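You operate a simulated robot arm through the tools that you are given. There is no shell and no other tool.

Carry out the task below with a simulated robot arm. There is one attempt and no reset: what you move stays moved.

TASK
Fill the tall blue cup to its lower line and the tall green cup to its lower line.
Fine: use the swing tap; open the tank valve first and close it at the end. Where these are worked on the way, their far stop is far enough and under half their travel is too little: tank valve.

It is judged by the outcome, as a careful person would: the job done as asked, and still so three seconds after it is handed in. It fails if anything else is knocked over, pushed out of place, dropped, spilled or broken.

THE ROBOT
A 6-joint arm with a two-finger parallel gripper, fixed in place. Base frame: the origin is at the foot of the arm, x ahead of it, y to its left, z up; the work surface is at about z = 86.1. Units: cm, degrees, N and s.
With the tool pointing down near the work surface it reaches from about 26 to 68 cm from the base axis. Its first joint turns from -66.0 to 66.0 degrees. Payload 2.9 kg.
The tool frame sits at the grasp point between the pads (the TCP): z along the fingers, y along the line on which they close. The tips reach 3 cm beyond it. Largest opening 11 cm; finger width 2, thickness 1; the body of the gripper, 4.8 by 11.2 cm, starts 5.5 cm behind the TCP.
Orientation is that of the tool frame in the base frame, as a unit quaternion [x, y, z, w]. With the fingers straight down and closing along the base's y, the tool's x points along the base's -x, its y along +y and its z along -z.

THE INTERFACE
- The arm moves only by the tool jog_arm. Its argument "increments" is a list of rows, each an object of numbers (a shift or turn left out is 0, a gripper value left out holds the last): "x", "y", "z": the shift along the tool's x, y, z in cm; "wx", "wy", "wz": the turn, a rotation vector about the tool's x, y, z in degrees; "grip": the opening, from 0 (shut) to 1 (fully open). In form: [{"x": .., "y": .., "z": .., "wx": .., "wy": .., "wz": .., "grip": ..}, ...]. A call has 1 to 20 rows; each row is the pose to reach, as a shift and turn from the pose commanded when the call began, along the tool's axes at that moment. Each row takes 0.2 s and may step no farther than 5 cm and 8.6 degrees from the row before; otherwise, or with a gripper value out of range, the whole call is refused. A pose out of reach is approached as far as the arm can. The call stops where the force on the tool passes 40 N (or 10 N more than at its start, if that is more) or the arm is blocked; 0.2 s more then pass. The fingers move at their own pace (about 10.8 cm/s each) and stop on an object; they squeeze with about 32 N. The grip force told is the motor's: it shows also when the fingers shut on nothing. Time passes only in rows, and 0.2 s behind the last, so rows that repeat a pose let the fingers close. It gives the time, the measured TCP pose, the force on the tool (base axes), the opening and the grip force at its end, in the units of the frame above (readings bear some noise), with the torque about the TCP (base axes, N m) and any sound that the robot's microphone picked up.
- Cameras (640 x 400 px; columns grow to the right, rows downward): "scene" is fixed at [9.69, 45.37, 138.97]; the picture's right is [-0.52, -0.86, 0.00], its down [-0.44, 0.26, -0.86] and it looks along [0.74, -0.44, -0.51] (base axes); focal length 292 px, centre (320, 200). "wrist" rides on the gripper at [7.2, 1.7, -10.3] in the tool frame; the picture's right is [-0.23, 0.97, 0.00], its down [-0.76, -0.18, -0.62] and it looks along [-0.61, -0.14, 0.78] (tool axes); focal length 222 px, centre (320, 200). There is no depth. A picture from a camera that has moved, and an enlarged one, comes with that camera's place and axes in the base frame and with its lens.
- camera(camera): a new picture of that camera. The clock stands still meanwhile.
- enlarge(camera, box): a new picture of the part [left, top, right, bottom] of that camera's present view, enlarged. The clock stands still meanwhile.
- close_job(): hands the job in; it is judged then, once.

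Nothing tells you positions but the pictures and the camera data. Unless the task says otherwise, let go and move clear before handing in.

The tools are called as a command line: name --argument value ..., lists and objects as JSON in quotes. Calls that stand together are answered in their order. jog_arm: Moves the arm, as the interface text tells. Its arguments: {"type":"object","properties":{"increments":{"type":"array"}},"required":["increments"]} The other tools are called the same way: camera (camera) takes a picture; enlarge (camera, box) takes an enlarged picture of a part of a camera's view; close_job () hands the job in.

At the start:

```text
time_s: 0.0
eef_pos: [45.83, -1.14, 120.34]
orientation: [0.0, 1.0, -0.001, 0.0]
wrist_force: [0.4, -1.3, 0.1]
moment: [-0.07, -0.01, -0.03]
gripper_width: 10.99
grasp_force: 0.2
```

scene: 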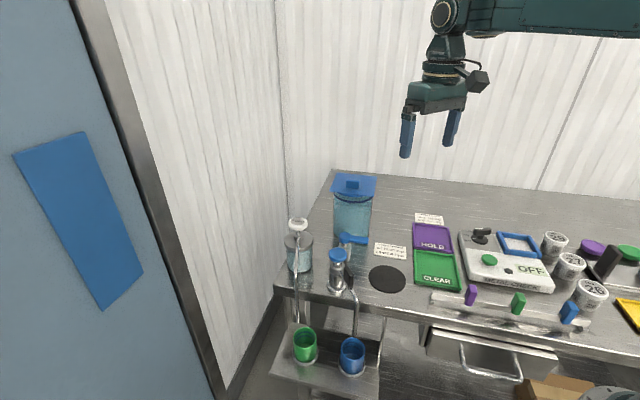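
wrist: 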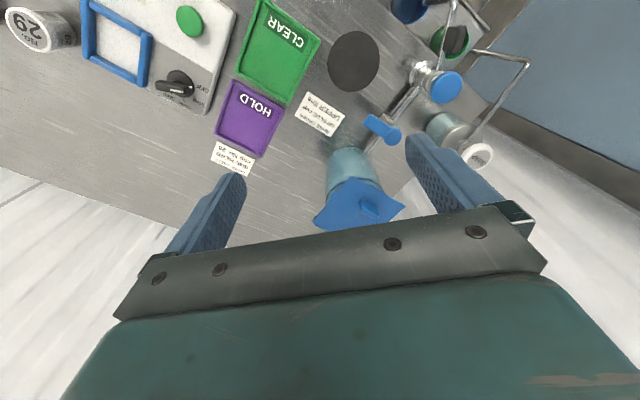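

I see a bench with a tank (blue lid), a valve with a blue handle, a tap with a blue knob, a pump bottle, and green and blue cups on a lower tray. I'll enlarge the views to read details before moving.

enlarge --camera "scene" --box '[260, 160, 420, 260]'

enlarge --camera "scene" --box '[260, 280, 420, 380]'

enlarge --camera "scene" --box '[280, 220, 440, 320]'

enlarge --camera "wrist" --box '[320, 0, 560, 150]'

enlarge --camera "wrist" --box '[280, 80, 400, 155]'

```text
4.00 times, centred on (340, 210) of scene
camera zoom: at [9.69, 45.37, 138.97], right [-0.52, -0.86, 0.0], down [-0.44, 0.26, -0.86], along [0.74, -0.44, -0.51], focal length 1170 px, centre (240, 160)
```

zoom: 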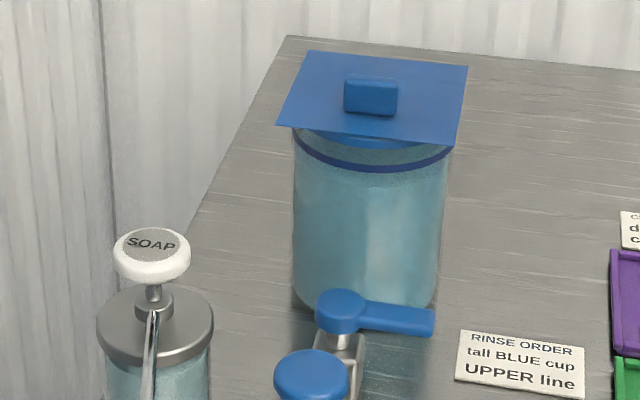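

```text
4.00 times, centred on (340, 330) of scene
camera zoom: at [9.69, 45.37, 138.97], right [-0.52, -0.86, 0.0], down [-0.44, 0.26, -0.86], along [0.74, -0.44, -0.51], focal length 1170 px, centre (240, -320)
```

zoom: 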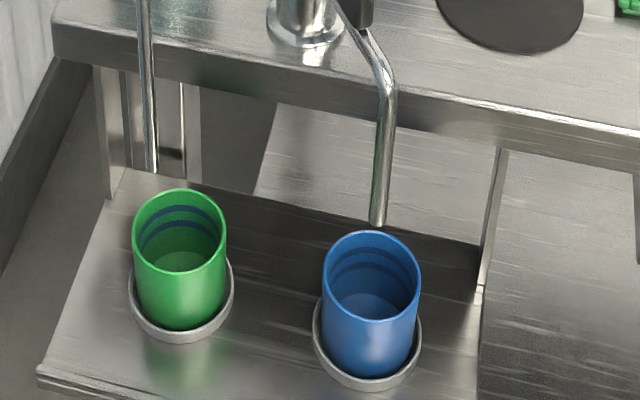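

```text
4.00 times, centred on (360, 270) of scene
camera zoom: at [9.69, 45.37, 138.97], right [-0.52, -0.86, 0.0], down [-0.44, 0.26, -0.86], along [0.74, -0.44, -0.51], focal length 1170 px, centre (160, -80)
```

zoom: 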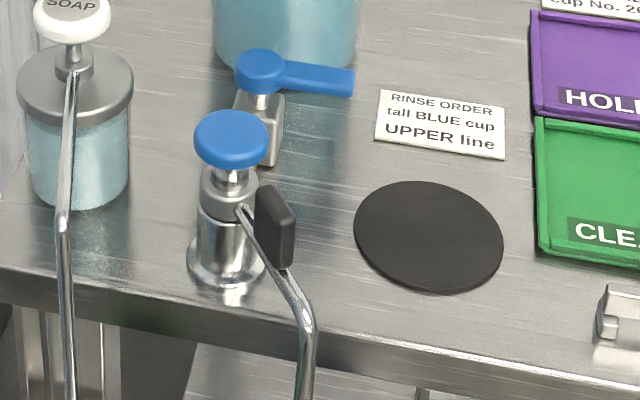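

```text
2.67 times, centred on (440, 75) of wrist
camera zoom: at [38.67, 0.55, 130.7], right [0.23, 0.97, 0.0], down [0.76, -0.18, 0.62], along [0.61, -0.14, -0.78], focal length 592 px, centre (0, 533)
```

zoom: 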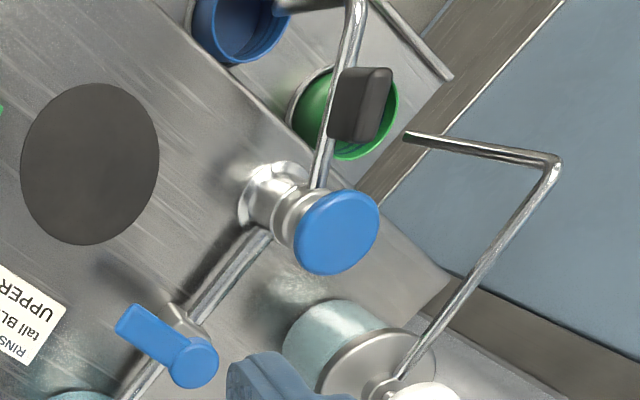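

```text
5.33 times, centred on (340, 118) of wrist
camera zoom: at [38.67, 0.55, 130.7], right [0.23, 0.97, 0.0], down [0.76, -0.18, 0.62], along [0.61, -0.14, -0.78], focal length 1185 px, centre (213, 640)
```

zoom: 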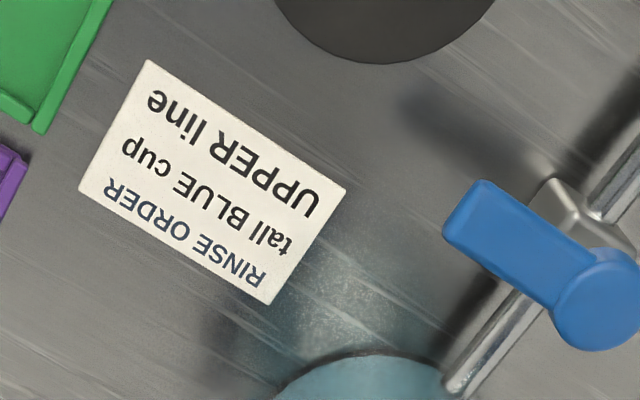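

The valve lever sits around (57, 9.5, 93), crosswise to the tank-to-tap pipe, so it looks closed. The tap knob is near (50, 16.6, 96) with its spout over the blue cup. A card says "UPPER line" for the blue cup, but you asked for the lower line, so I'll follow your request. I'll move the wrist camera closer to the valve and tap.

jog_arm --increments '[{"x": 0, "y": 2.5, "z": 2}, {"x": 0, "y": 5, "z": 4}, {"x": 0, "y": 8, "z": 6.5}, {"x": 0, "y": 11, "z": 9}, {"x": 0, "y": 12.5, "z": 11.5}]'

camera --camera "wrist"

camera --camera "scene"

```text
time_s: 1.2
eef_pos: [45.98, 11.44, 108.79]
orientation: [0.0, 1.0, 0.0, 0.0]
wrist_force: [0.2, -0.5, 0.3]
moment: [-0.01, 0.0, -0.02]
gripper_width: 10.99
grasp_force: 0.0
```

```text
taken
camera wrist: at [38.82, 13.07, 119.24], right [0.23, 0.97, 0.0], down [0.76, -0.18, 0.62], along [0.61, -0.14, -0.78], focal length 222 px, centre (320, 200)
```

wrist: 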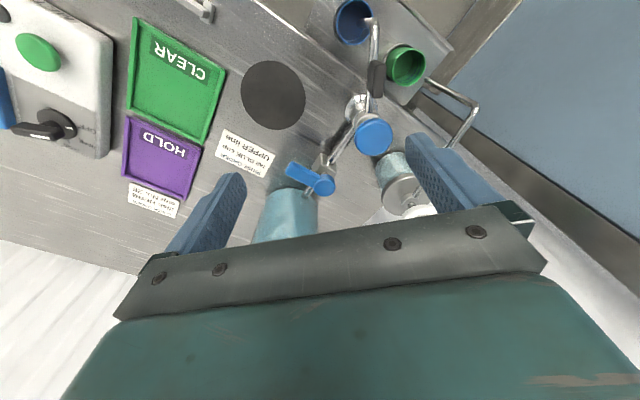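

```text
taken
```

scene: 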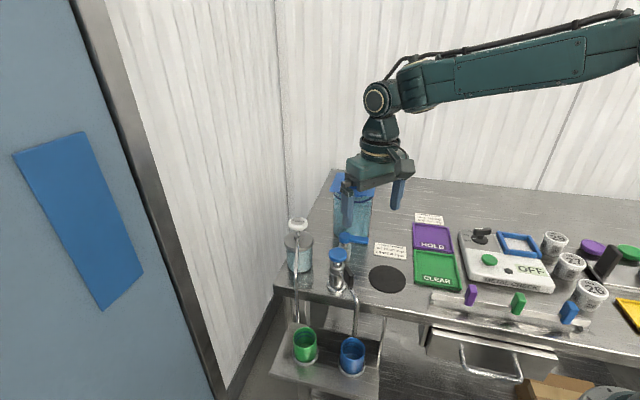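

enlarge --camera "wrist" --box '[250, 80, 410, 210]'

enlarge --camera "wrist" --box '[300, 0, 460, 100]'

enlarge --camera "scene" --box '[320, 220, 384, 260]'

enlarge --camera "scene" --box '[310, 240, 374, 300]'

```text
3.08 times, centred on (330, 145) of wrist
camera zoom: at [38.82, 13.07, 119.24], right [0.23, 0.97, 0.0], down [0.76, -0.18, 0.62], along [0.61, -0.14, -0.78], focal length 684 px, centre (289, 369)
```

zoom: 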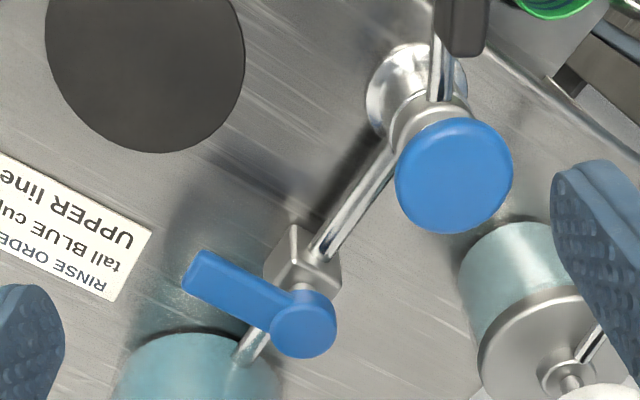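

```text
4.00 times, centred on (380, 50) of wrist
camera zoom: at [38.82, 13.07, 119.24], right [0.23, 0.97, 0.0], down [0.76, -0.18, 0.62], along [0.61, -0.14, -0.78], focal length 888 px, centre (80, 800)
```

zoom: 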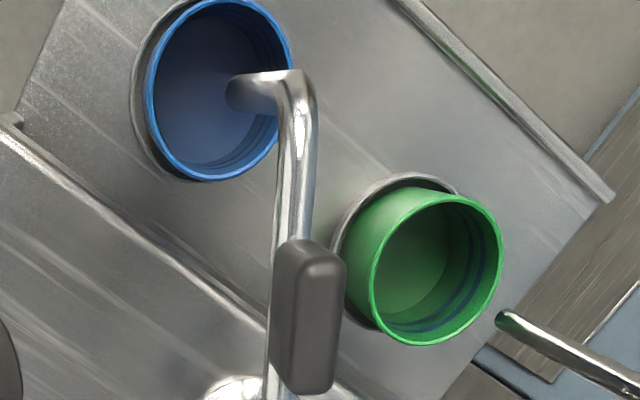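

```text
10.00 times, centred on (352, 240) of scene
camera zoom: at [9.69, 45.37, 138.97], right [-0.52, -0.86, 0.0], down [-0.44, 0.26, -0.86], along [0.74, -0.44, -0.51], focal length 2925 px, centre (0, -200)
```

zoom: 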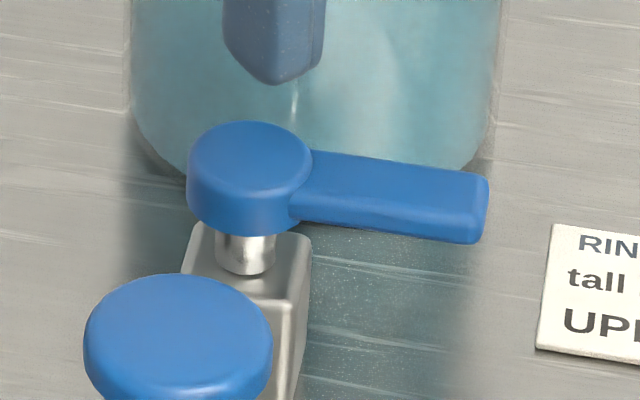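

```text
6.67 times, centred on (342, 270) of scene
camera zoom: at [9.69, 45.37, 138.97], right [-0.52, -0.86, 0.0], down [-0.44, 0.26, -0.86], along [0.74, -0.44, -0.51], focal length 1950 px, centre (173, -267)
```

zoom: 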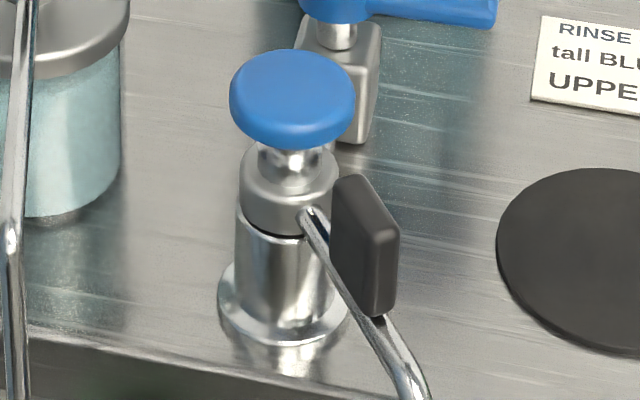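

The valve pivot is near (56.3, 9.8) with the lever tip near (52.6, 5.8), at z about 93.5. I'll close the fingers, turn the gripper 45° so its body stays clear of the tank lid, and go to the tap side of the lever to push it.

jog_arm --increments '[{"x": -1, "y": -0.5, "z": 1, "wz": 7.5, "grip": 0}, {"x": -2, "y": -1, "z": 2, "wz": 15, "grip": 0}, {"x": -3, "y": -1.5, "z": 3, "wz": 22.5, "grip": 0}, {"x": -4, "y": -2, "z": 4, "wz": 30, "grip": 0}, {"x": -5, "y": -2.5, "z": 5, "wz": 37.5, "grip": 0}, {"x": -5.7, "y": -2.9, "z": 5.8, "wz": 45, "grip": 0}, {"x": -5.7, "y": -2.9, "z": 5.8, "wz": 45, "grip": 0}]'

camera --camera "wrist"

enlarge --camera "scene" --box '[300, 180, 420, 270]'

```text
time_s: 2.8
eef_pos: [51.51, 8.7, 102.86]
orientation: [0.383, 0.924, -0.001, 0.0]
wrist_force: [1.0, -0.3, 0.0]
moment: [0.03, 0.04, -0.01]
gripper_width: 0.0
grasp_force: 32.0
```

```text
taken
camera wrist: at [47.62, 14.93, 113.22], right [0.85, 0.53, 0.0], down [0.41, -0.67, 0.62], along [0.33, -0.53, -0.78], focal length 222 px, centre (320, 200)
```

wrist: 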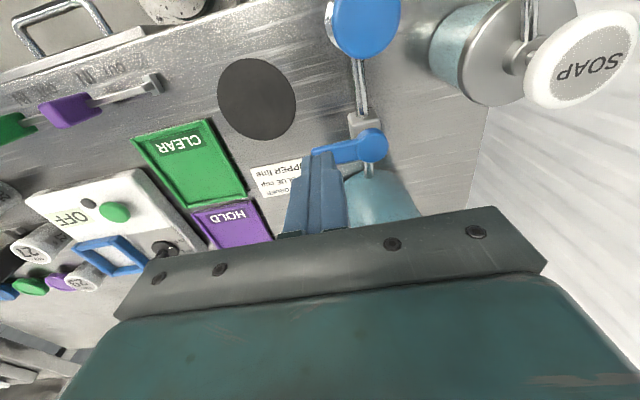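

```text
4.44 times, centred on (360, 225) of scene
camera zoom: at [9.69, 45.36, 138.97], right [-0.52, -0.86, 0.0], down [-0.44, 0.26, -0.86], along [0.74, -0.44, -0.51], focal length 1300 px, centre (142, 89)
```

zoom: 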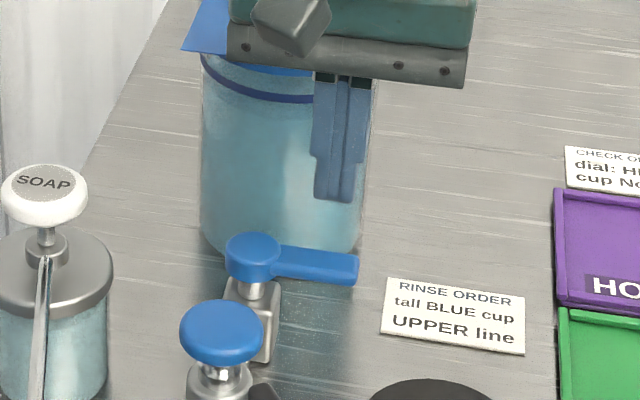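

The closed fingers are beside the lever on the tap side, about 2.5 cm from its centreline. Next I'll lower the tips to lever height.

jog_arm --increments '[{"z": 2.5}, {"z": 5}, {"z": 6.8}, {"z": 7.8}]'

camera --camera "wrist"

enlarge --camera "scene" --box '[300, 180, 420, 270]'

```text
time_s: 3.8
eef_pos: [51.32, 8.47, 95.16]
orientation: [0.383, 0.924, 0.0, -0.001]
wrist_force: [0.4, 0.6, 0.3]
moment: [-0.02, -0.01, 0.0]
gripper_width: 0.02
grasp_force: 31.7
```

```text
taken
camera wrist: at [47.47, 14.76, 105.59], right [0.85, 0.53, 0.0], down [0.41, -0.66, 0.62], along [0.33, -0.53, -0.78], focal length 222 px, centre (320, 200)
```

wrist: 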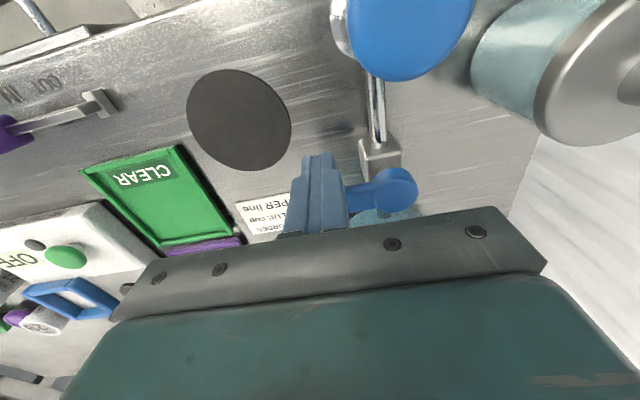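

```text
4.44 times, centred on (360, 225) of scene
camera zoom: at [9.69, 45.37, 138.97], right [-0.52, -0.86, 0.0], down [-0.44, 0.26, -0.86], along [0.74, -0.44, -0.51], focal length 1300 px, centre (142, 89)
```

zoom: 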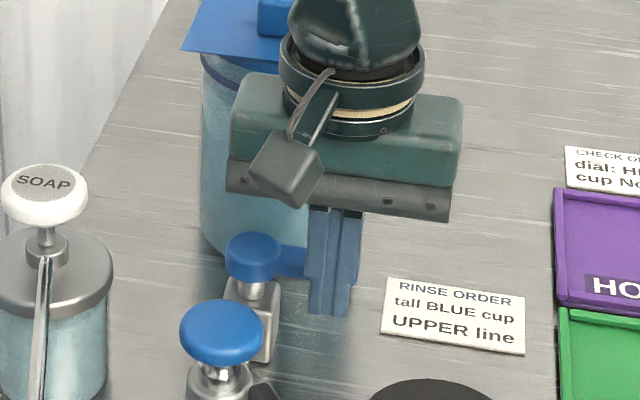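

The fingertips are alongside the lever. I'll test-push it a little toward the tank and watch the force and the picture.

jog_arm --increments '[{"x": -0.6}, {"x": -1.2}, {"x": -1.8}, {"x": -2.4}]'

camera --camera "wrist"

enlarge --camera "scene" --box '[300, 180, 420, 270]'

```text
time_s: 4.7
eef_pos: [52.28, 7.87, 95.16]
orientation: [0.375, 0.927, -0.002, -0.009]
wrist_force: [-4.0, 3.3, 1.0]
moment: [0.07, 0.1, -0.03]
gripper_width: 0.0
grasp_force: 32.0
stopped in row 4: the force on the tool passed its limit at 47 N (the readings are from after the stop); the commanded pose is now the measured one
```

```text
taken
camera wrist: at [48.52, 14.04, 105.61], right [0.84, 0.54, -0.01], down [0.43, -0.66, 0.61], along [0.32, -0.52, -0.79], focal length 222 px, centre (320, 200)
```

wrist: 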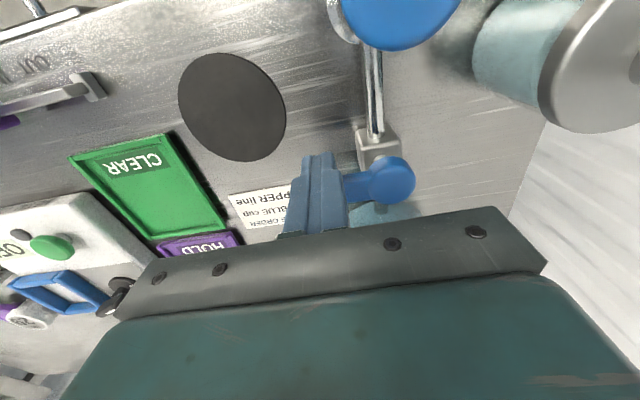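

```text
4.44 times, centred on (360, 225) of scene
camera zoom: at [9.68, 45.37, 138.97], right [-0.52, -0.86, 0.0], down [-0.44, 0.26, -0.86], along [0.74, -0.44, -0.51], focal length 1300 px, centre (142, 89)
```

zoom: 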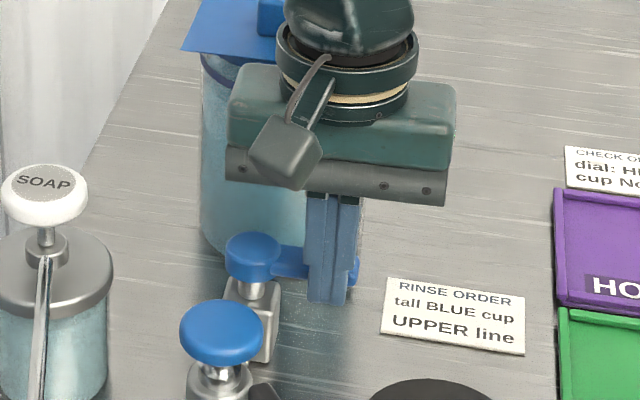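

The lever is against a stop in the tank direction, so it must turn the other way, toward the tap. I'll back off, lift over the lever, and come down on the tank side of it.

jog_arm --increments '[{"x": 1.0, "wx": -0.6, "wy": -0.86, "wz": 0.95}, {"x": 1.0, "z": -2.5, "wx": -0.6, "wy": -0.86, "wz": 0.95}, {"x": 1.0, "z": -5, "wx": -0.6, "wy": -0.86, "wz": 0.95}, {"x": -1.5, "z": -5, "wx": -0.6, "wy": -0.86, "wz": 0.95}, {"x": -4.1, "y": 0.2, "z": -5, "wx": -0.6, "wy": -0.86, "wz": 0.95}, {"x": -4.1, "y": 0.2, "z": -5, "wx": -0.6, "wy": -0.86, "wz": 0.95}]'

camera --camera "wrist"

enlarge --camera "scene" --box '[300, 180, 420, 270]'

```text
time_s: 6.1
eef_pos: [55.45, 4.98, 100.26]
orientation: [0.384, 0.923, 0.001, 0.001]
wrist_force: [-0.5, -0.1, 0.2]
moment: [0.0, -0.01, 0.03]
gripper_width: 0.0
grasp_force: 31.7
```

```text
taken
camera wrist: at [51.59, 11.29, 110.6], right [0.85, 0.53, 0.0], down [0.41, -0.67, 0.62], along [0.33, -0.53, -0.78], focal length 222 px, centre (320, 200)
```

wrist: 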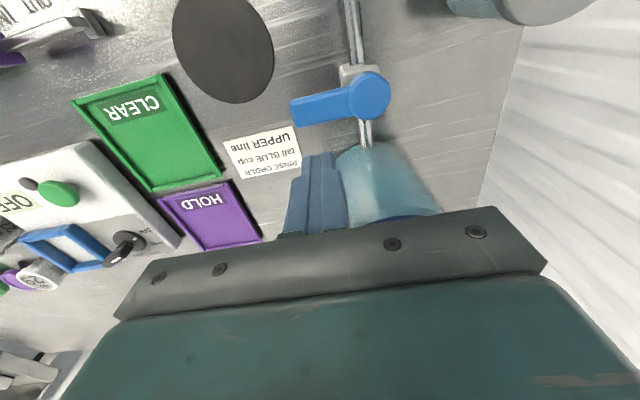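

```text
4.44 times, centred on (360, 225) of scene
camera zoom: at [9.69, 45.36, 138.97], right [-0.52, -0.86, 0.0], down [-0.44, 0.26, -0.86], along [0.74, -0.44, -0.51], focal length 1300 px, centre (142, 89)
```

zoom: 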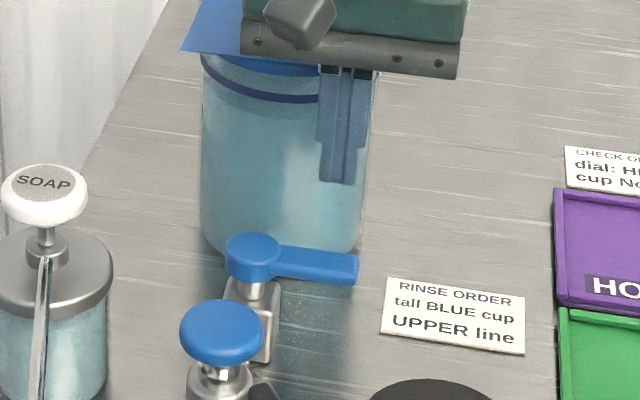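

The lever is clear and the fingers are on its tank side. I'll lower them and start pushing it toward the tap along its arc.

jog_arm --increments '[{"z": 2.5}, {"z": 5.0}, {"x": 0.6, "z": 5.0}, {"x": 1.2, "z": 5.0}, {"x": 1.8, "z": 5.0}, {"x": 2.3, "y": -0.1, "z": 5.0}]'

enlarge --camera "scene" --box '[300, 180, 420, 270]'

camera --camera "wrist"

```text
time_s: 7.5
eef_pos: [53.71, 6.68, 95.03]
orientation: [0.384, 0.923, 0.0, 0.001]
wrist_force: [1.8, -1.8, -1.8]
moment: [-0.04, 0.03, -0.01]
gripper_width: 0.0
grasp_force: 31.4
```

```text
4.44 times, centred on (360, 225) of scene
camera zoom: at [9.7, 45.36, 138.97], right [-0.52, -0.86, 0.0], down [-0.44, 0.26, -0.86], along [0.74, -0.44, -0.51], focal length 1300 px, centre (142, 89)
```

zoom: 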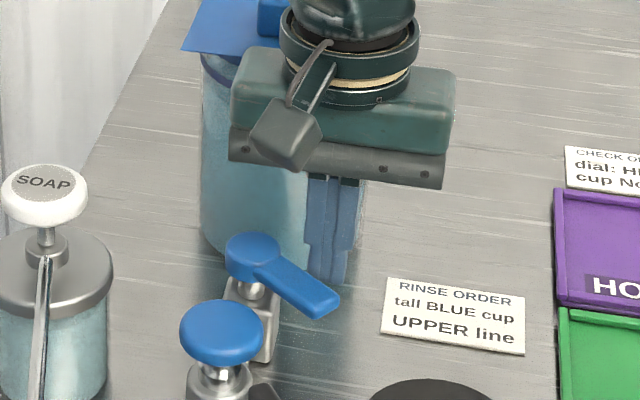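

```text
taken
camera wrist: at [49.88, 12.99, 105.48], right [0.85, 0.53, 0.0], down [0.41, -0.67, 0.62], along [0.33, -0.53, -0.78], focal length 222 px, centre (320, 200)
```

wrist: 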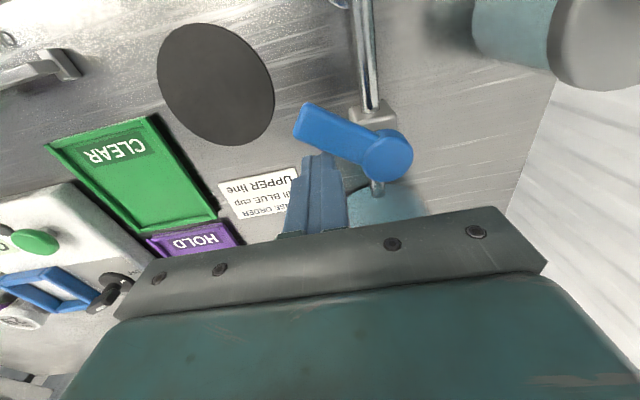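

The lever turns freely toward the tap. I'll continue along the arc.

jog_arm --increments '[{"x": 0.55, "y": 0.0}, {"x": 1.06, "y": 0.04}, {"x": 1.6, "y": 0.18}, {"x": 2.13, "y": 0.36}, {"x": 2.6, "y": 0.63}, {"x": 3.08, "y": 0.95}, {"x": 3.48, "y": 1.34}, {"x": 3.84, "y": 1.77}]'

enlarge --camera "scene" --box '[300, 180, 420, 270]'

camera --camera "wrist"

```text
time_s: 9.3
eef_pos: [52.45, 10.66, 95.1]
orientation: [0.383, 0.924, 0.001, 0.001]
wrist_force: [0.0, -2.3, -0.7]
moment: [-0.03, 0.0, 0.0]
gripper_width: 0.0
grasp_force: 31.6
```

```text
4.44 times, centred on (360, 225) of scene
camera zoom: at [9.69, 45.36, 138.97], right [-0.52, -0.86, 0.0], down [-0.44, 0.26, -0.86], along [0.74, -0.44, -0.51], focal length 1300 px, centre (142, 89)
```

zoom: 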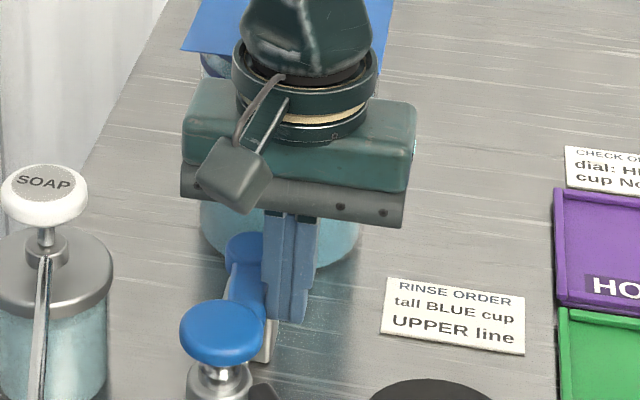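

```text
taken
camera wrist: at [48.48, 16.85, 105.42], right [0.85, 0.53, 0.0], down [0.41, -0.67, 0.62], along [0.33, -0.53, -0.78], focal length 222 px, centre (320, 200)
```

wrist: 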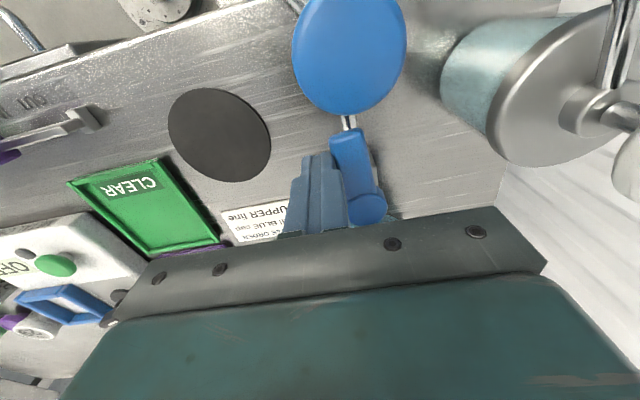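

The lever is nearly in line with the pipe. I'll push gently to its far stop.

jog_arm --increments '[{"x": 0.25, "y": 0.4}, {"x": 0.42, "y": 0.8}, {"x": 0.55, "y": 1.2}, {"x": 0.6, "y": 1.6}, {"x": 0.6, "y": 2.0}]'

enlarge --camera "scene" --box '[300, 180, 420, 270]'

camera --camera "wrist"

```text
time_s: 10.1
eef_pos: [52.41, 11.06, 95.16]
orientation: [0.392, 0.92, -0.006, -0.003]
wrist_force: [-6.8, -6.6, 4.5]
moment: [-0.08, 0.11, 0.07]
gripper_width: 0.02
grasp_force: 31.6
stopped in row 4: the force on the tool passed its limit at 45 N (the readings are from after the stop); the commanded pose is now the measured one
```

```text
4.44 times, centred on (360, 225) of scene
camera zoom: at [9.66, 45.35, 138.98], right [-0.52, -0.86, 0.0], down [-0.44, 0.26, -0.86], along [0.74, -0.44, -0.51], focal length 1300 px, centre (142, 89)
```

zoom: 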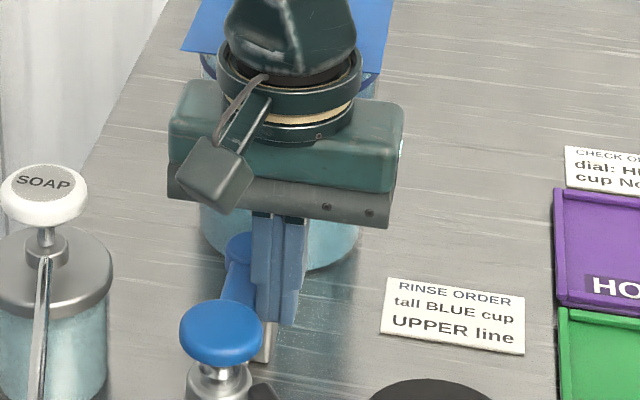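

```text
taken
camera wrist: at [48.88, 17.55, 105.43], right [0.86, 0.51, -0.01], down [0.41, -0.67, 0.62], along [0.31, -0.54, -0.78], focal length 222 px, centre (320, 200)
```

wrist: 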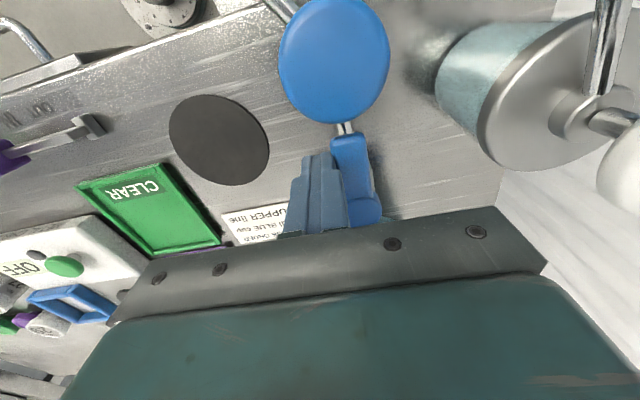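

The lever reached its far stop, in line with the pipe, so the valve is open. I'll back off, lift, and move over the tap knob at about (49.9, 16.7).

jog_arm --increments '[{"y": -1.0, "wx": -0.77, "wz": -1.16}, {"y": -1.8, "wx": -0.77, "wz": -1.16}, {"y": -1.8, "z": -3.5, "wx": -0.77, "wz": -1.16}, {"y": -1.8, "z": -7, "wx": -0.77, "wz": -1.16}, {"x": 2.5, "y": 0.2, "z": -7, "wx": -0.77, "wz": -1.16}, {"x": 5.76, "y": 2.2, "z": -7, "wx": -0.77, "wz": -1.16}, {"x": 5.76, "y": 2.2, "z": -7, "wx": -0.77, "wz": -1.16}]'

camera --camera "scene"

camera --camera "wrist"

enlarge --camera "scene" --box '[300, 200, 420, 290]'

```text
time_s: 11.7
eef_pos: [50.12, 17.09, 101.96]
orientation: [0.381, 0.924, 0.0, 0.0]
wrist_force: [0.3, 0.6, -0.5]
moment: [-0.01, 0.03, 0.01]
gripper_width: 0.0
grasp_force: 31.8
```

```text
taken
```

scene: 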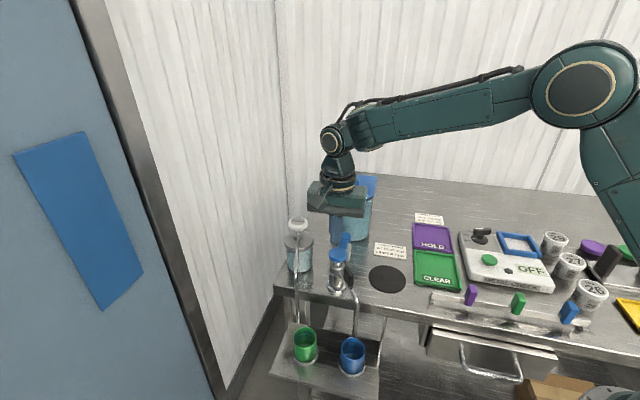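

```text
taken
camera wrist: at [46.26, 23.35, 112.39], right [0.85, 0.53, 0.0], down [0.41, -0.66, 0.62], along [0.33, -0.53, -0.78], focal length 222 px, centre (320, 200)
```

wrist: 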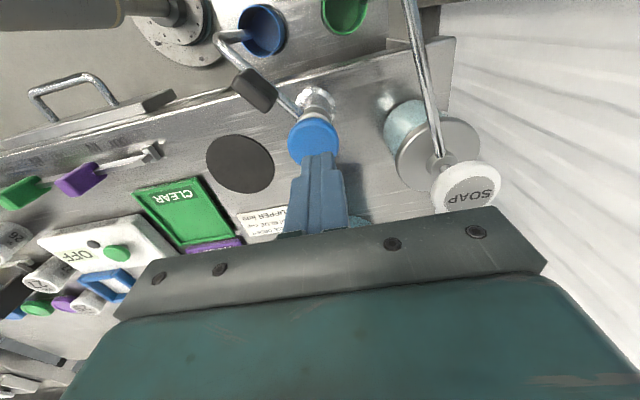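

```text
4.44 times, centred on (360, 245) of scene
camera zoom: at [9.69, 45.37, 138.97], right [-0.52, -0.86, 0.0], down [-0.44, 0.26, -0.86], along [0.74, -0.44, -0.51], focal length 1300 px, centre (142, 0)
```

zoom: 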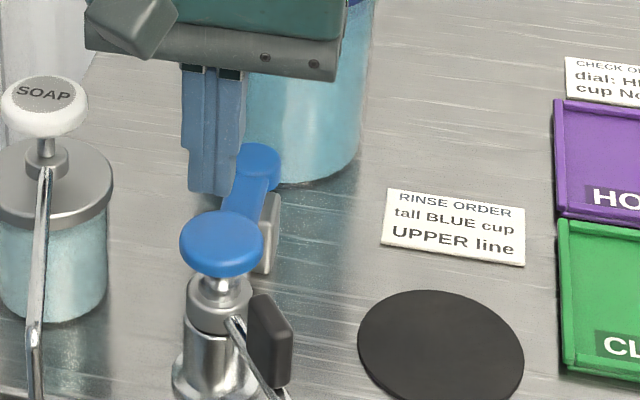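

The tap knob is at about (49.8, 16.8), just below the fingers; both cups are visible in the scene view. I'll press down in small steps to see whether the knob is a push type.

jog_arm --increments '[{"y": -0.4, "z": 1.5}, {"y": -0.4, "z": 2.6}, {"y": -0.4, "z": 2.9}, {"y": -0.4, "z": 3.2}]'

enlarge --camera "scene" --box '[290, 220, 410, 295]'

enlarge --camera "scene" --box '[280, 310, 400, 385]'

```text
time_s: 12.7
eef_pos: [49.89, 16.61, 98.87]
orientation: [0.381, 0.925, 0.002, 0.001]
wrist_force: [0.5, 1.5, 1.3]
moment: [0.08, 0.01, -0.03]
gripper_width: 0.01
grasp_force: 32.2
```

```text
5.33 times, centred on (350, 258) of scene
camera zoom: at [9.69, 45.37, 138.97], right [-0.52, -0.86, 0.0], down [-0.44, 0.26, -0.86], along [0.74, -0.44, -0.51], focal length 1560 px, centre (160, -107)
```

zoom: 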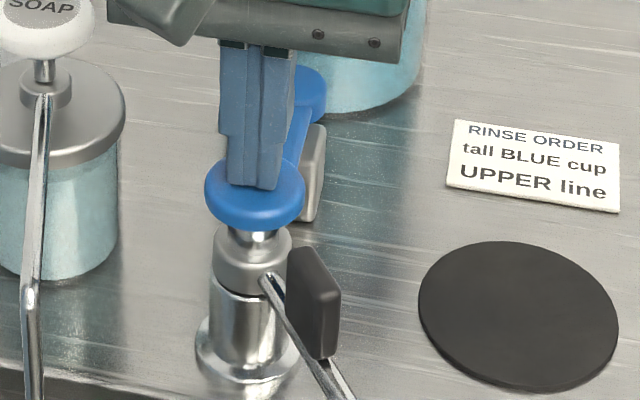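

```text
5.33 times, centred on (340, 348) of scene
camera zoom: at [9.69, 45.37, 138.97], right [-0.52, -0.86, 0.0], down [-0.44, 0.26, -0.86], along [0.74, -0.44, -0.51], focal length 1560 px, centre (213, -587)
```

zoom: 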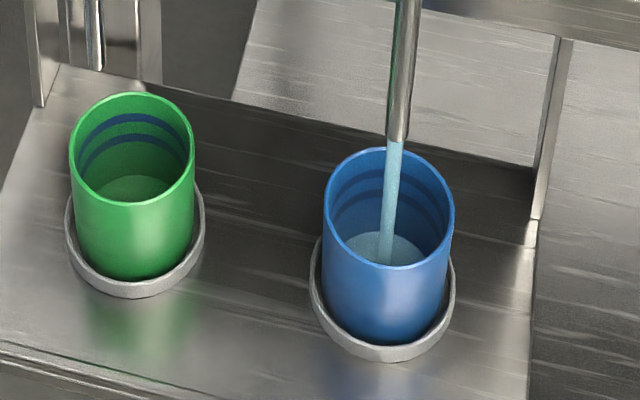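

Water is flowing into the blue cup with a light press. I'll release it now to see whether the flow stops with the knob up.

jog_arm --increments '[{"z": -1.2}]'

enlarge --camera "scene" --box '[280, 310, 400, 385]'

enlarge --camera "scene" --box '[290, 220, 410, 295]'

```text
time_s: 13.1
eef_pos: [49.98, 16.58, 100.08]
orientation: [0.381, 0.924, 0.0, 0.0]
wrist_force: [-0.3, -0.7, 1.2]
moment: [0.01, -0.03, 0.03]
gripper_width: 0.0
grasp_force: 32.4
```

```text
5.33 times, centred on (340, 348) of scene
camera zoom: at [9.69, 45.36, 138.97], right [-0.52, -0.86, 0.0], down [-0.44, 0.26, -0.86], along [0.74, -0.44, -0.51], focal length 1560 px, centre (213, -587)
```

zoom: 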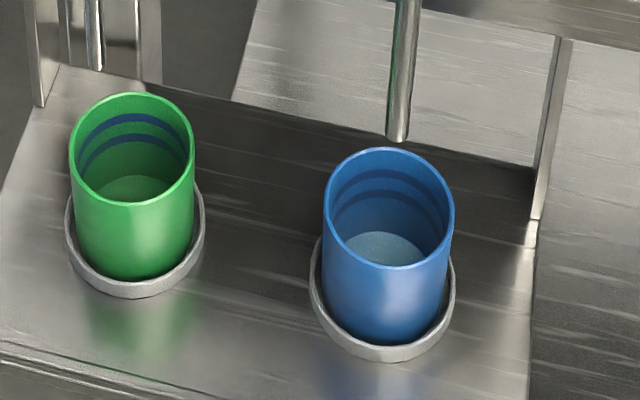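

```text
5.33 times, centred on (350, 258) of scene
camera zoom: at [9.69, 45.36, 138.97], right [-0.52, -0.86, 0.0], down [-0.44, 0.26, -0.86], along [0.74, -0.44, -0.51], focal length 1560 px, centre (160, -107)
```

zoom: 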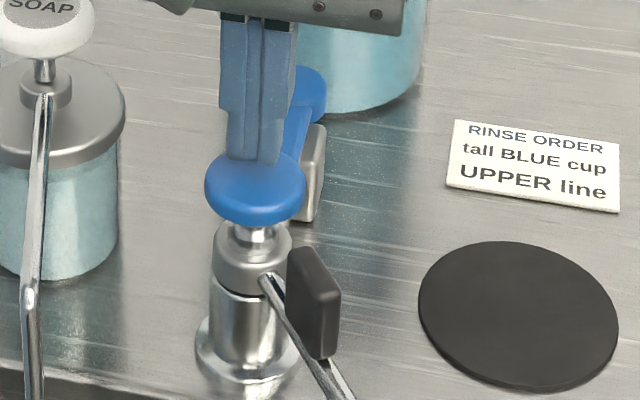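

The flow stops when the knob is released. I'll zoom in on both cups to read the lines and the current level.

enlarge --camera "scene" --box '[336, 334, 370, 363]'

enlarge --camera "scene" --box '[288, 322, 322, 351]'

```text
13.79 times, centred on (353, 348) of scene
camera zoom: at [9.69, 45.36, 138.97], right [-0.52, -0.86, 0.0], down [-0.44, 0.26, -0.86], along [0.74, -0.44, -0.51], focal length 4035 px, centre (-135, -1848)
```

zoom: 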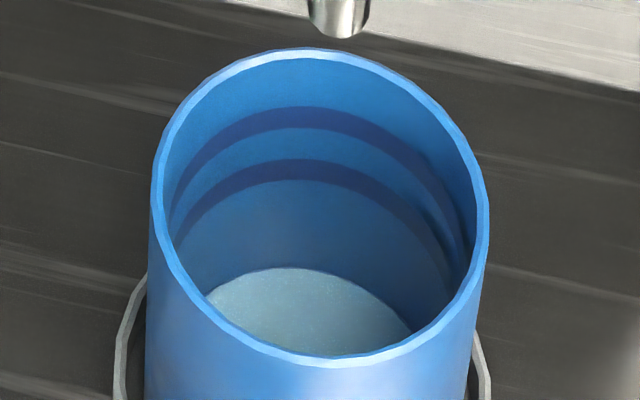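

```text
13.79 times, centred on (305, 336) of scene
camera zoom: at [9.69, 45.36, 138.97], right [-0.52, -0.86, 0.0], down [-0.44, 0.26, -0.86], along [0.74, -0.44, -0.51], focal length 4035 px, centre (527, -1683)
```

zoom: 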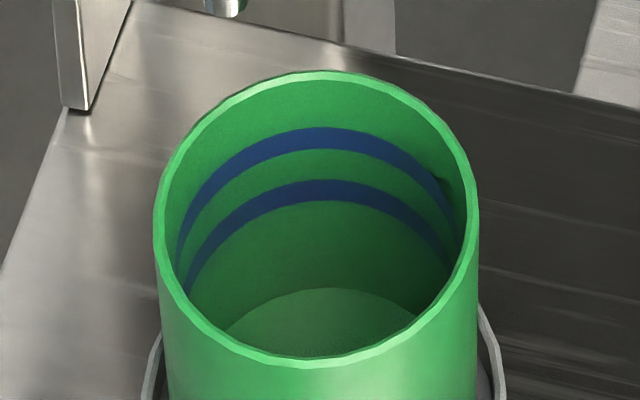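

The blue cup has only a thin layer so far; its lower line is about halfway up the wall. I'll press for about one second, release, and measure the rise.

jog_arm --increments '[{"z": 1.3}, {"z": 1.3}, {"z": 1.3}, {"z": 1.3}, {"z": 1.3}, {"z": 0}]'

enlarge --camera "scene" --box '[336, 334, 370, 363]'

enlarge --camera "scene" --box '[280, 310, 400, 385]'

```text
time_s: 14.5
eef_pos: [49.91, 16.76, 100.0]
orientation: [0.381, 0.925, 0.0, 0.0]
wrist_force: [-1.1, -0.1, -0.3]
moment: [-0.01, -0.05, -0.02]
gripper_width: 0.0
grasp_force: 32.3
```

```text
13.79 times, centred on (353, 348) of scene
camera zoom: at [9.69, 45.37, 138.97], right [-0.52, -0.86, 0.0], down [-0.44, 0.26, -0.86], along [0.74, -0.44, -0.51], focal length 4035 px, centre (-135, -1848)
```

zoom: 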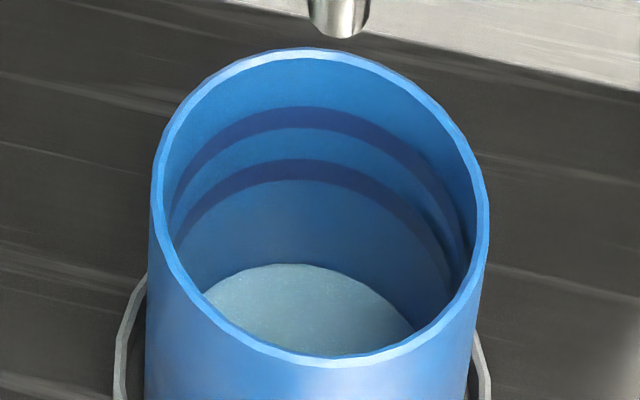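

```text
5.33 times, centred on (340, 348) of scene
camera zoom: at [9.69, 45.37, 138.97], right [-0.52, -0.86, 0.0], down [-0.44, 0.26, -0.86], along [0.74, -0.44, -0.51], focal length 1560 px, centre (213, -587)
```

zoom: 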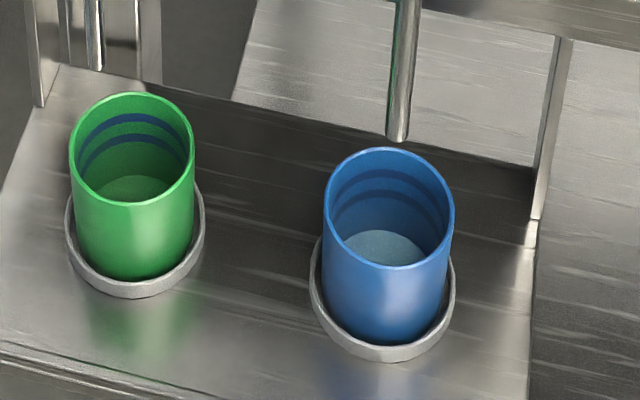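

The level rose only a few pixels in that second, so flow is slow or partly opened. I'll press a bit deeper for about two seconds and check the flow and force.

jog_arm --increments '[{"z": 1.2}, {"z": 1.5}, {"z": 1.7}, {"z": 1.7}, {"z": 1.7}]'

enlarge --camera "scene" --box '[336, 334, 370, 363]'

enlarge --camera "scene" --box '[290, 220, 410, 295]'

```text
time_s: 15.7
eef_pos: [49.92, 16.74, 98.24]
orientation: [0.381, 0.924, 0.001, 0.0]
wrist_force: [-0.9, -1.6, 4.1]
moment: [-0.08, 0.05, 0.0]
gripper_width: 0.01
grasp_force: 31.6
```

```text
13.79 times, centred on (353, 348) of scene
camera zoom: at [9.68, 45.36, 138.97], right [-0.52, -0.86, 0.0], down [-0.44, 0.26, -0.86], along [0.74, -0.44, -0.51], focal length 4035 px, centre (-135, -1848)
```

zoom: 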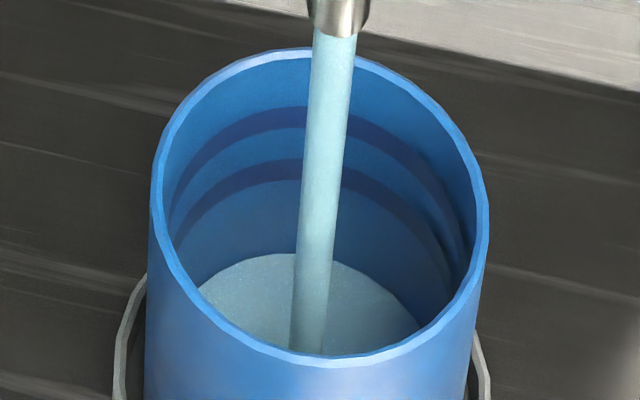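

```text
5.33 times, centred on (350, 258) of scene
camera zoom: at [9.68, 45.36, 138.97], right [-0.52, -0.86, 0.0], down [-0.44, 0.26, -0.86], along [0.74, -0.44, -0.51], focal length 1560 px, centre (160, -107)
```

zoom: 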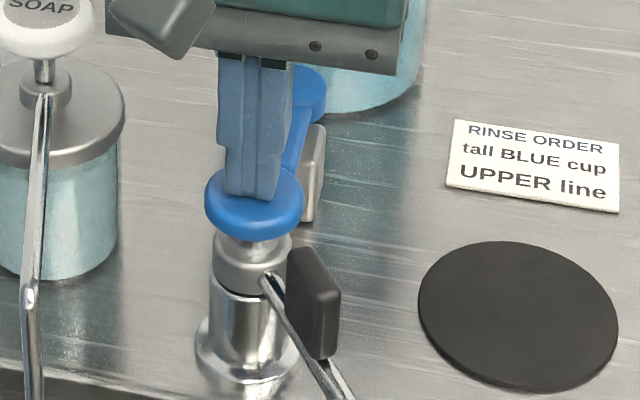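

The flow is stronger with a deeper press, and force is only about 4 N. I'll hold this depth for another second to measure the rate.

jog_arm --increments '[{"z": 0}, {"z": 0}, {"z": 0}, {"z": 0}]'

enlarge --camera "scene" --box '[336, 334, 370, 363]'

```text
time_s: 16.7
eef_pos: [49.94, 16.77, 98.39]
orientation: [0.381, 0.925, 0.001, 0.0]
wrist_force: [-1.7, -1.1, 4.9]
moment: [-0.08, 0.07, -0.05]
gripper_width: 0.0
grasp_force: 31.7
```

```text
13.79 times, centred on (353, 348) of scene
camera zoom: at [9.68, 45.36, 138.97], right [-0.52, -0.86, 0.0], down [-0.44, 0.26, -0.86], along [0.74, -0.44, -0.51], focal length 4035 px, centre (-135, -1848)
```

zoom: 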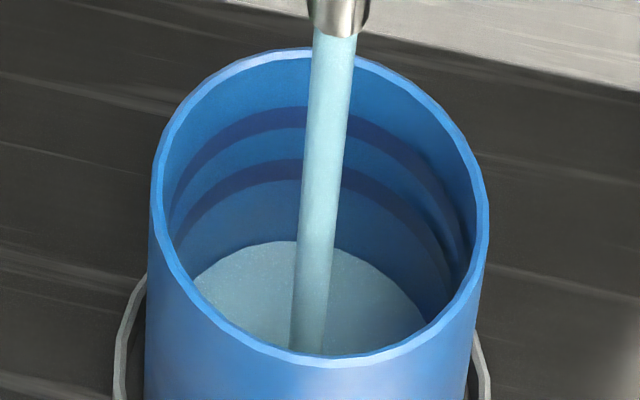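

The level rises about 12 px per second at this depth, with roughly 70 px left to the lower line. I'll hold about three more seconds and check again.

jog_arm --increments '[{"z": 0}, {"z": 0}, {"z": 0}, {"z": 0}, {"z": 0}, {"z": 0}, {"z": 0}, {"z": 0}, {"z": 0}, {"z": 0}, {"z": 0}, {"z": 0}, {"z": 0}, {"z": 0}]'

enlarge --camera "scene" --box '[336, 334, 370, 363]'

```text
time_s: 19.7
eef_pos: [49.91, 16.7, 98.35]
orientation: [0.381, 0.924, 0.001, 0.001]
wrist_force: [-0.9, -0.9, 4.0]
moment: [-0.03, 0.02, 0.0]
gripper_width: 0.0
grasp_force: 31.8
```

```text
13.79 times, centred on (353, 348) of scene
camera zoom: at [9.68, 45.36, 138.97], right [-0.52, -0.86, 0.0], down [-0.44, 0.26, -0.86], along [0.74, -0.44, -0.51], focal length 4035 px, centre (-135, -1848)
```

zoom: 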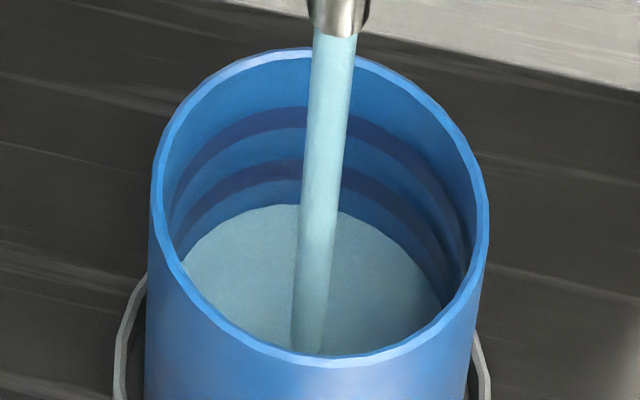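

The level is near row 205, and the lower line's band spans about 160–181. I'll hold about two more seconds and then release.

jog_arm --increments '[{"z": 0}, {"z": 0}, {"z": 0}, {"z": 0}, {"z": 0}, {"z": 0}, {"z": 0}, {"z": 0}, {"z": 0}, {"z": -1.7}]'

enlarge --camera "scene" --box '[336, 334, 370, 363]'

```text
time_s: 21.9
eef_pos: [49.91, 16.65, 99.98]
orientation: [0.382, 0.924, 0.001, 0.002]
wrist_force: [-0.5, 0.8, 0.1]
moment: [0.0, 0.01, -0.01]
gripper_width: 0.0
grasp_force: 32.2
```

```text
13.79 times, centred on (353, 348) of scene
camera zoom: at [9.69, 45.36, 138.97], right [-0.52, -0.86, 0.0], down [-0.44, 0.26, -0.86], along [0.74, -0.44, -0.51], focal length 4035 px, centre (-135, -1848)
```

zoom: 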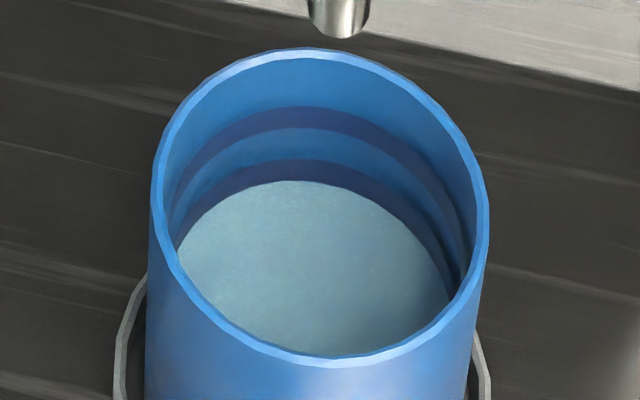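

The water now meets the bottom edge of the lower line's band. I'll give one short pulse to bring it to the middle of the line.

jog_arm --increments '[{"z": 1.7}, {"z": 1.7}, {"z": 1.7}, {"z": 1.7}, {"z": 0}]'

enlarge --camera "scene" --box '[336, 334, 370, 363]'

enlarge --camera "scene" --box '[344, 338, 362, 352]'

```text
time_s: 23.1
eef_pos: [49.92, 16.51, 100.1]
orientation: [0.382, 0.924, 0.001, 0.0]
wrist_force: [0.1, -0.5, -0.2]
moment: [0.0, 0.01, -0.01]
gripper_width: 0.02
grasp_force: 31.9
```

```text
13.79 times, centred on (353, 348) of scene
camera zoom: at [9.69, 45.36, 138.97], right [-0.52, -0.86, 0.0], down [-0.44, 0.26, -0.86], along [0.74, -0.44, -0.51], focal length 4035 px, centre (-135, -1848)
```

zoom: 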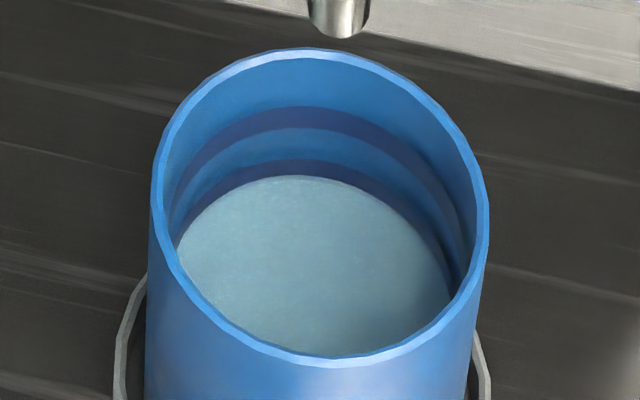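

```text
16.00 times, centred on (353, 345) of scene
camera zoom: at [9.69, 45.36, 138.97], right [-0.52, -0.86, 0.0], down [-0.44, 0.26, -0.86], along [0.74, -0.44, -0.51], focal length 4680 px, centre (-208, -2120)
```

zoom: 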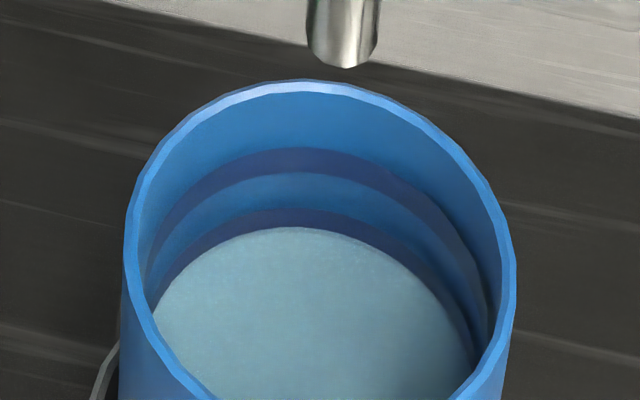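

The level is at row 176 within the 160–181 band; one more identical short pulse should centre it.

jog_arm --increments '[{"z": 1.7}, {"z": 1.7}, {"z": 1.7}, {"z": 1.7}, {"z": 0}]'

enlarge --camera "scene" --box '[336, 334, 370, 363]'

enlarge --camera "scene" --box '[290, 230, 410, 330]'

camera --camera "wrist"

```text
time_s: 24.3
eef_pos: [50.17, 16.62, 100.27]
orientation: [0.381, 0.925, 0.001, 0.001]
wrist_force: [-0.3, -0.4, -0.2]
moment: [0.01, 0.02, 0.01]
gripper_width: 0.0
grasp_force: 32.0
```

```text
13.79 times, centred on (353, 348) of scene
camera zoom: at [9.69, 45.36, 138.97], right [-0.52, -0.86, 0.0], down [-0.44, 0.26, -0.86], along [0.74, -0.44, -0.51], focal length 4035 px, centre (-135, -1848)
```

zoom: 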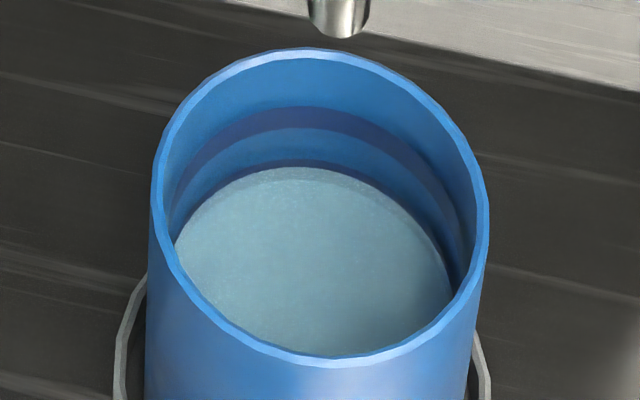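

```text
4.00 times, centred on (350, 280) of scene
camera zoom: at [9.69, 45.36, 138.97], right [-0.52, -0.86, 0.0], down [-0.44, 0.26, -0.86], along [0.74, -0.44, -0.51], focal length 1170 px, centre (200, -120)
```

zoom: 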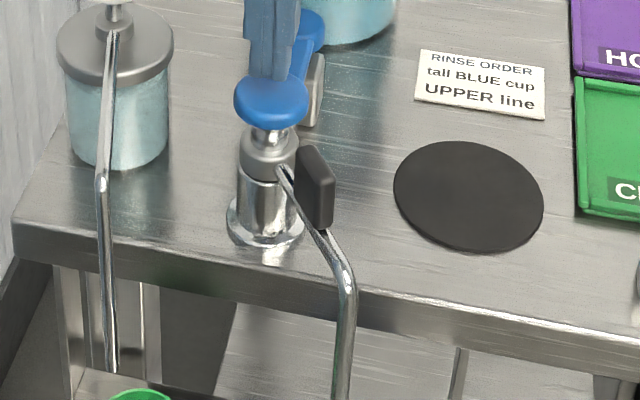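

```text
taken
camera wrist: at [46.16, 22.87, 110.57], right [0.85, 0.53, 0.0], down [0.41, -0.66, 0.62], along [0.33, -0.53, -0.78], focal length 222 px, centre (320, 200)
```

wrist: 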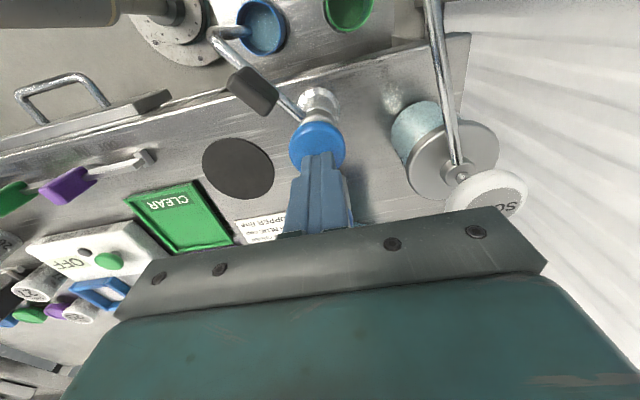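

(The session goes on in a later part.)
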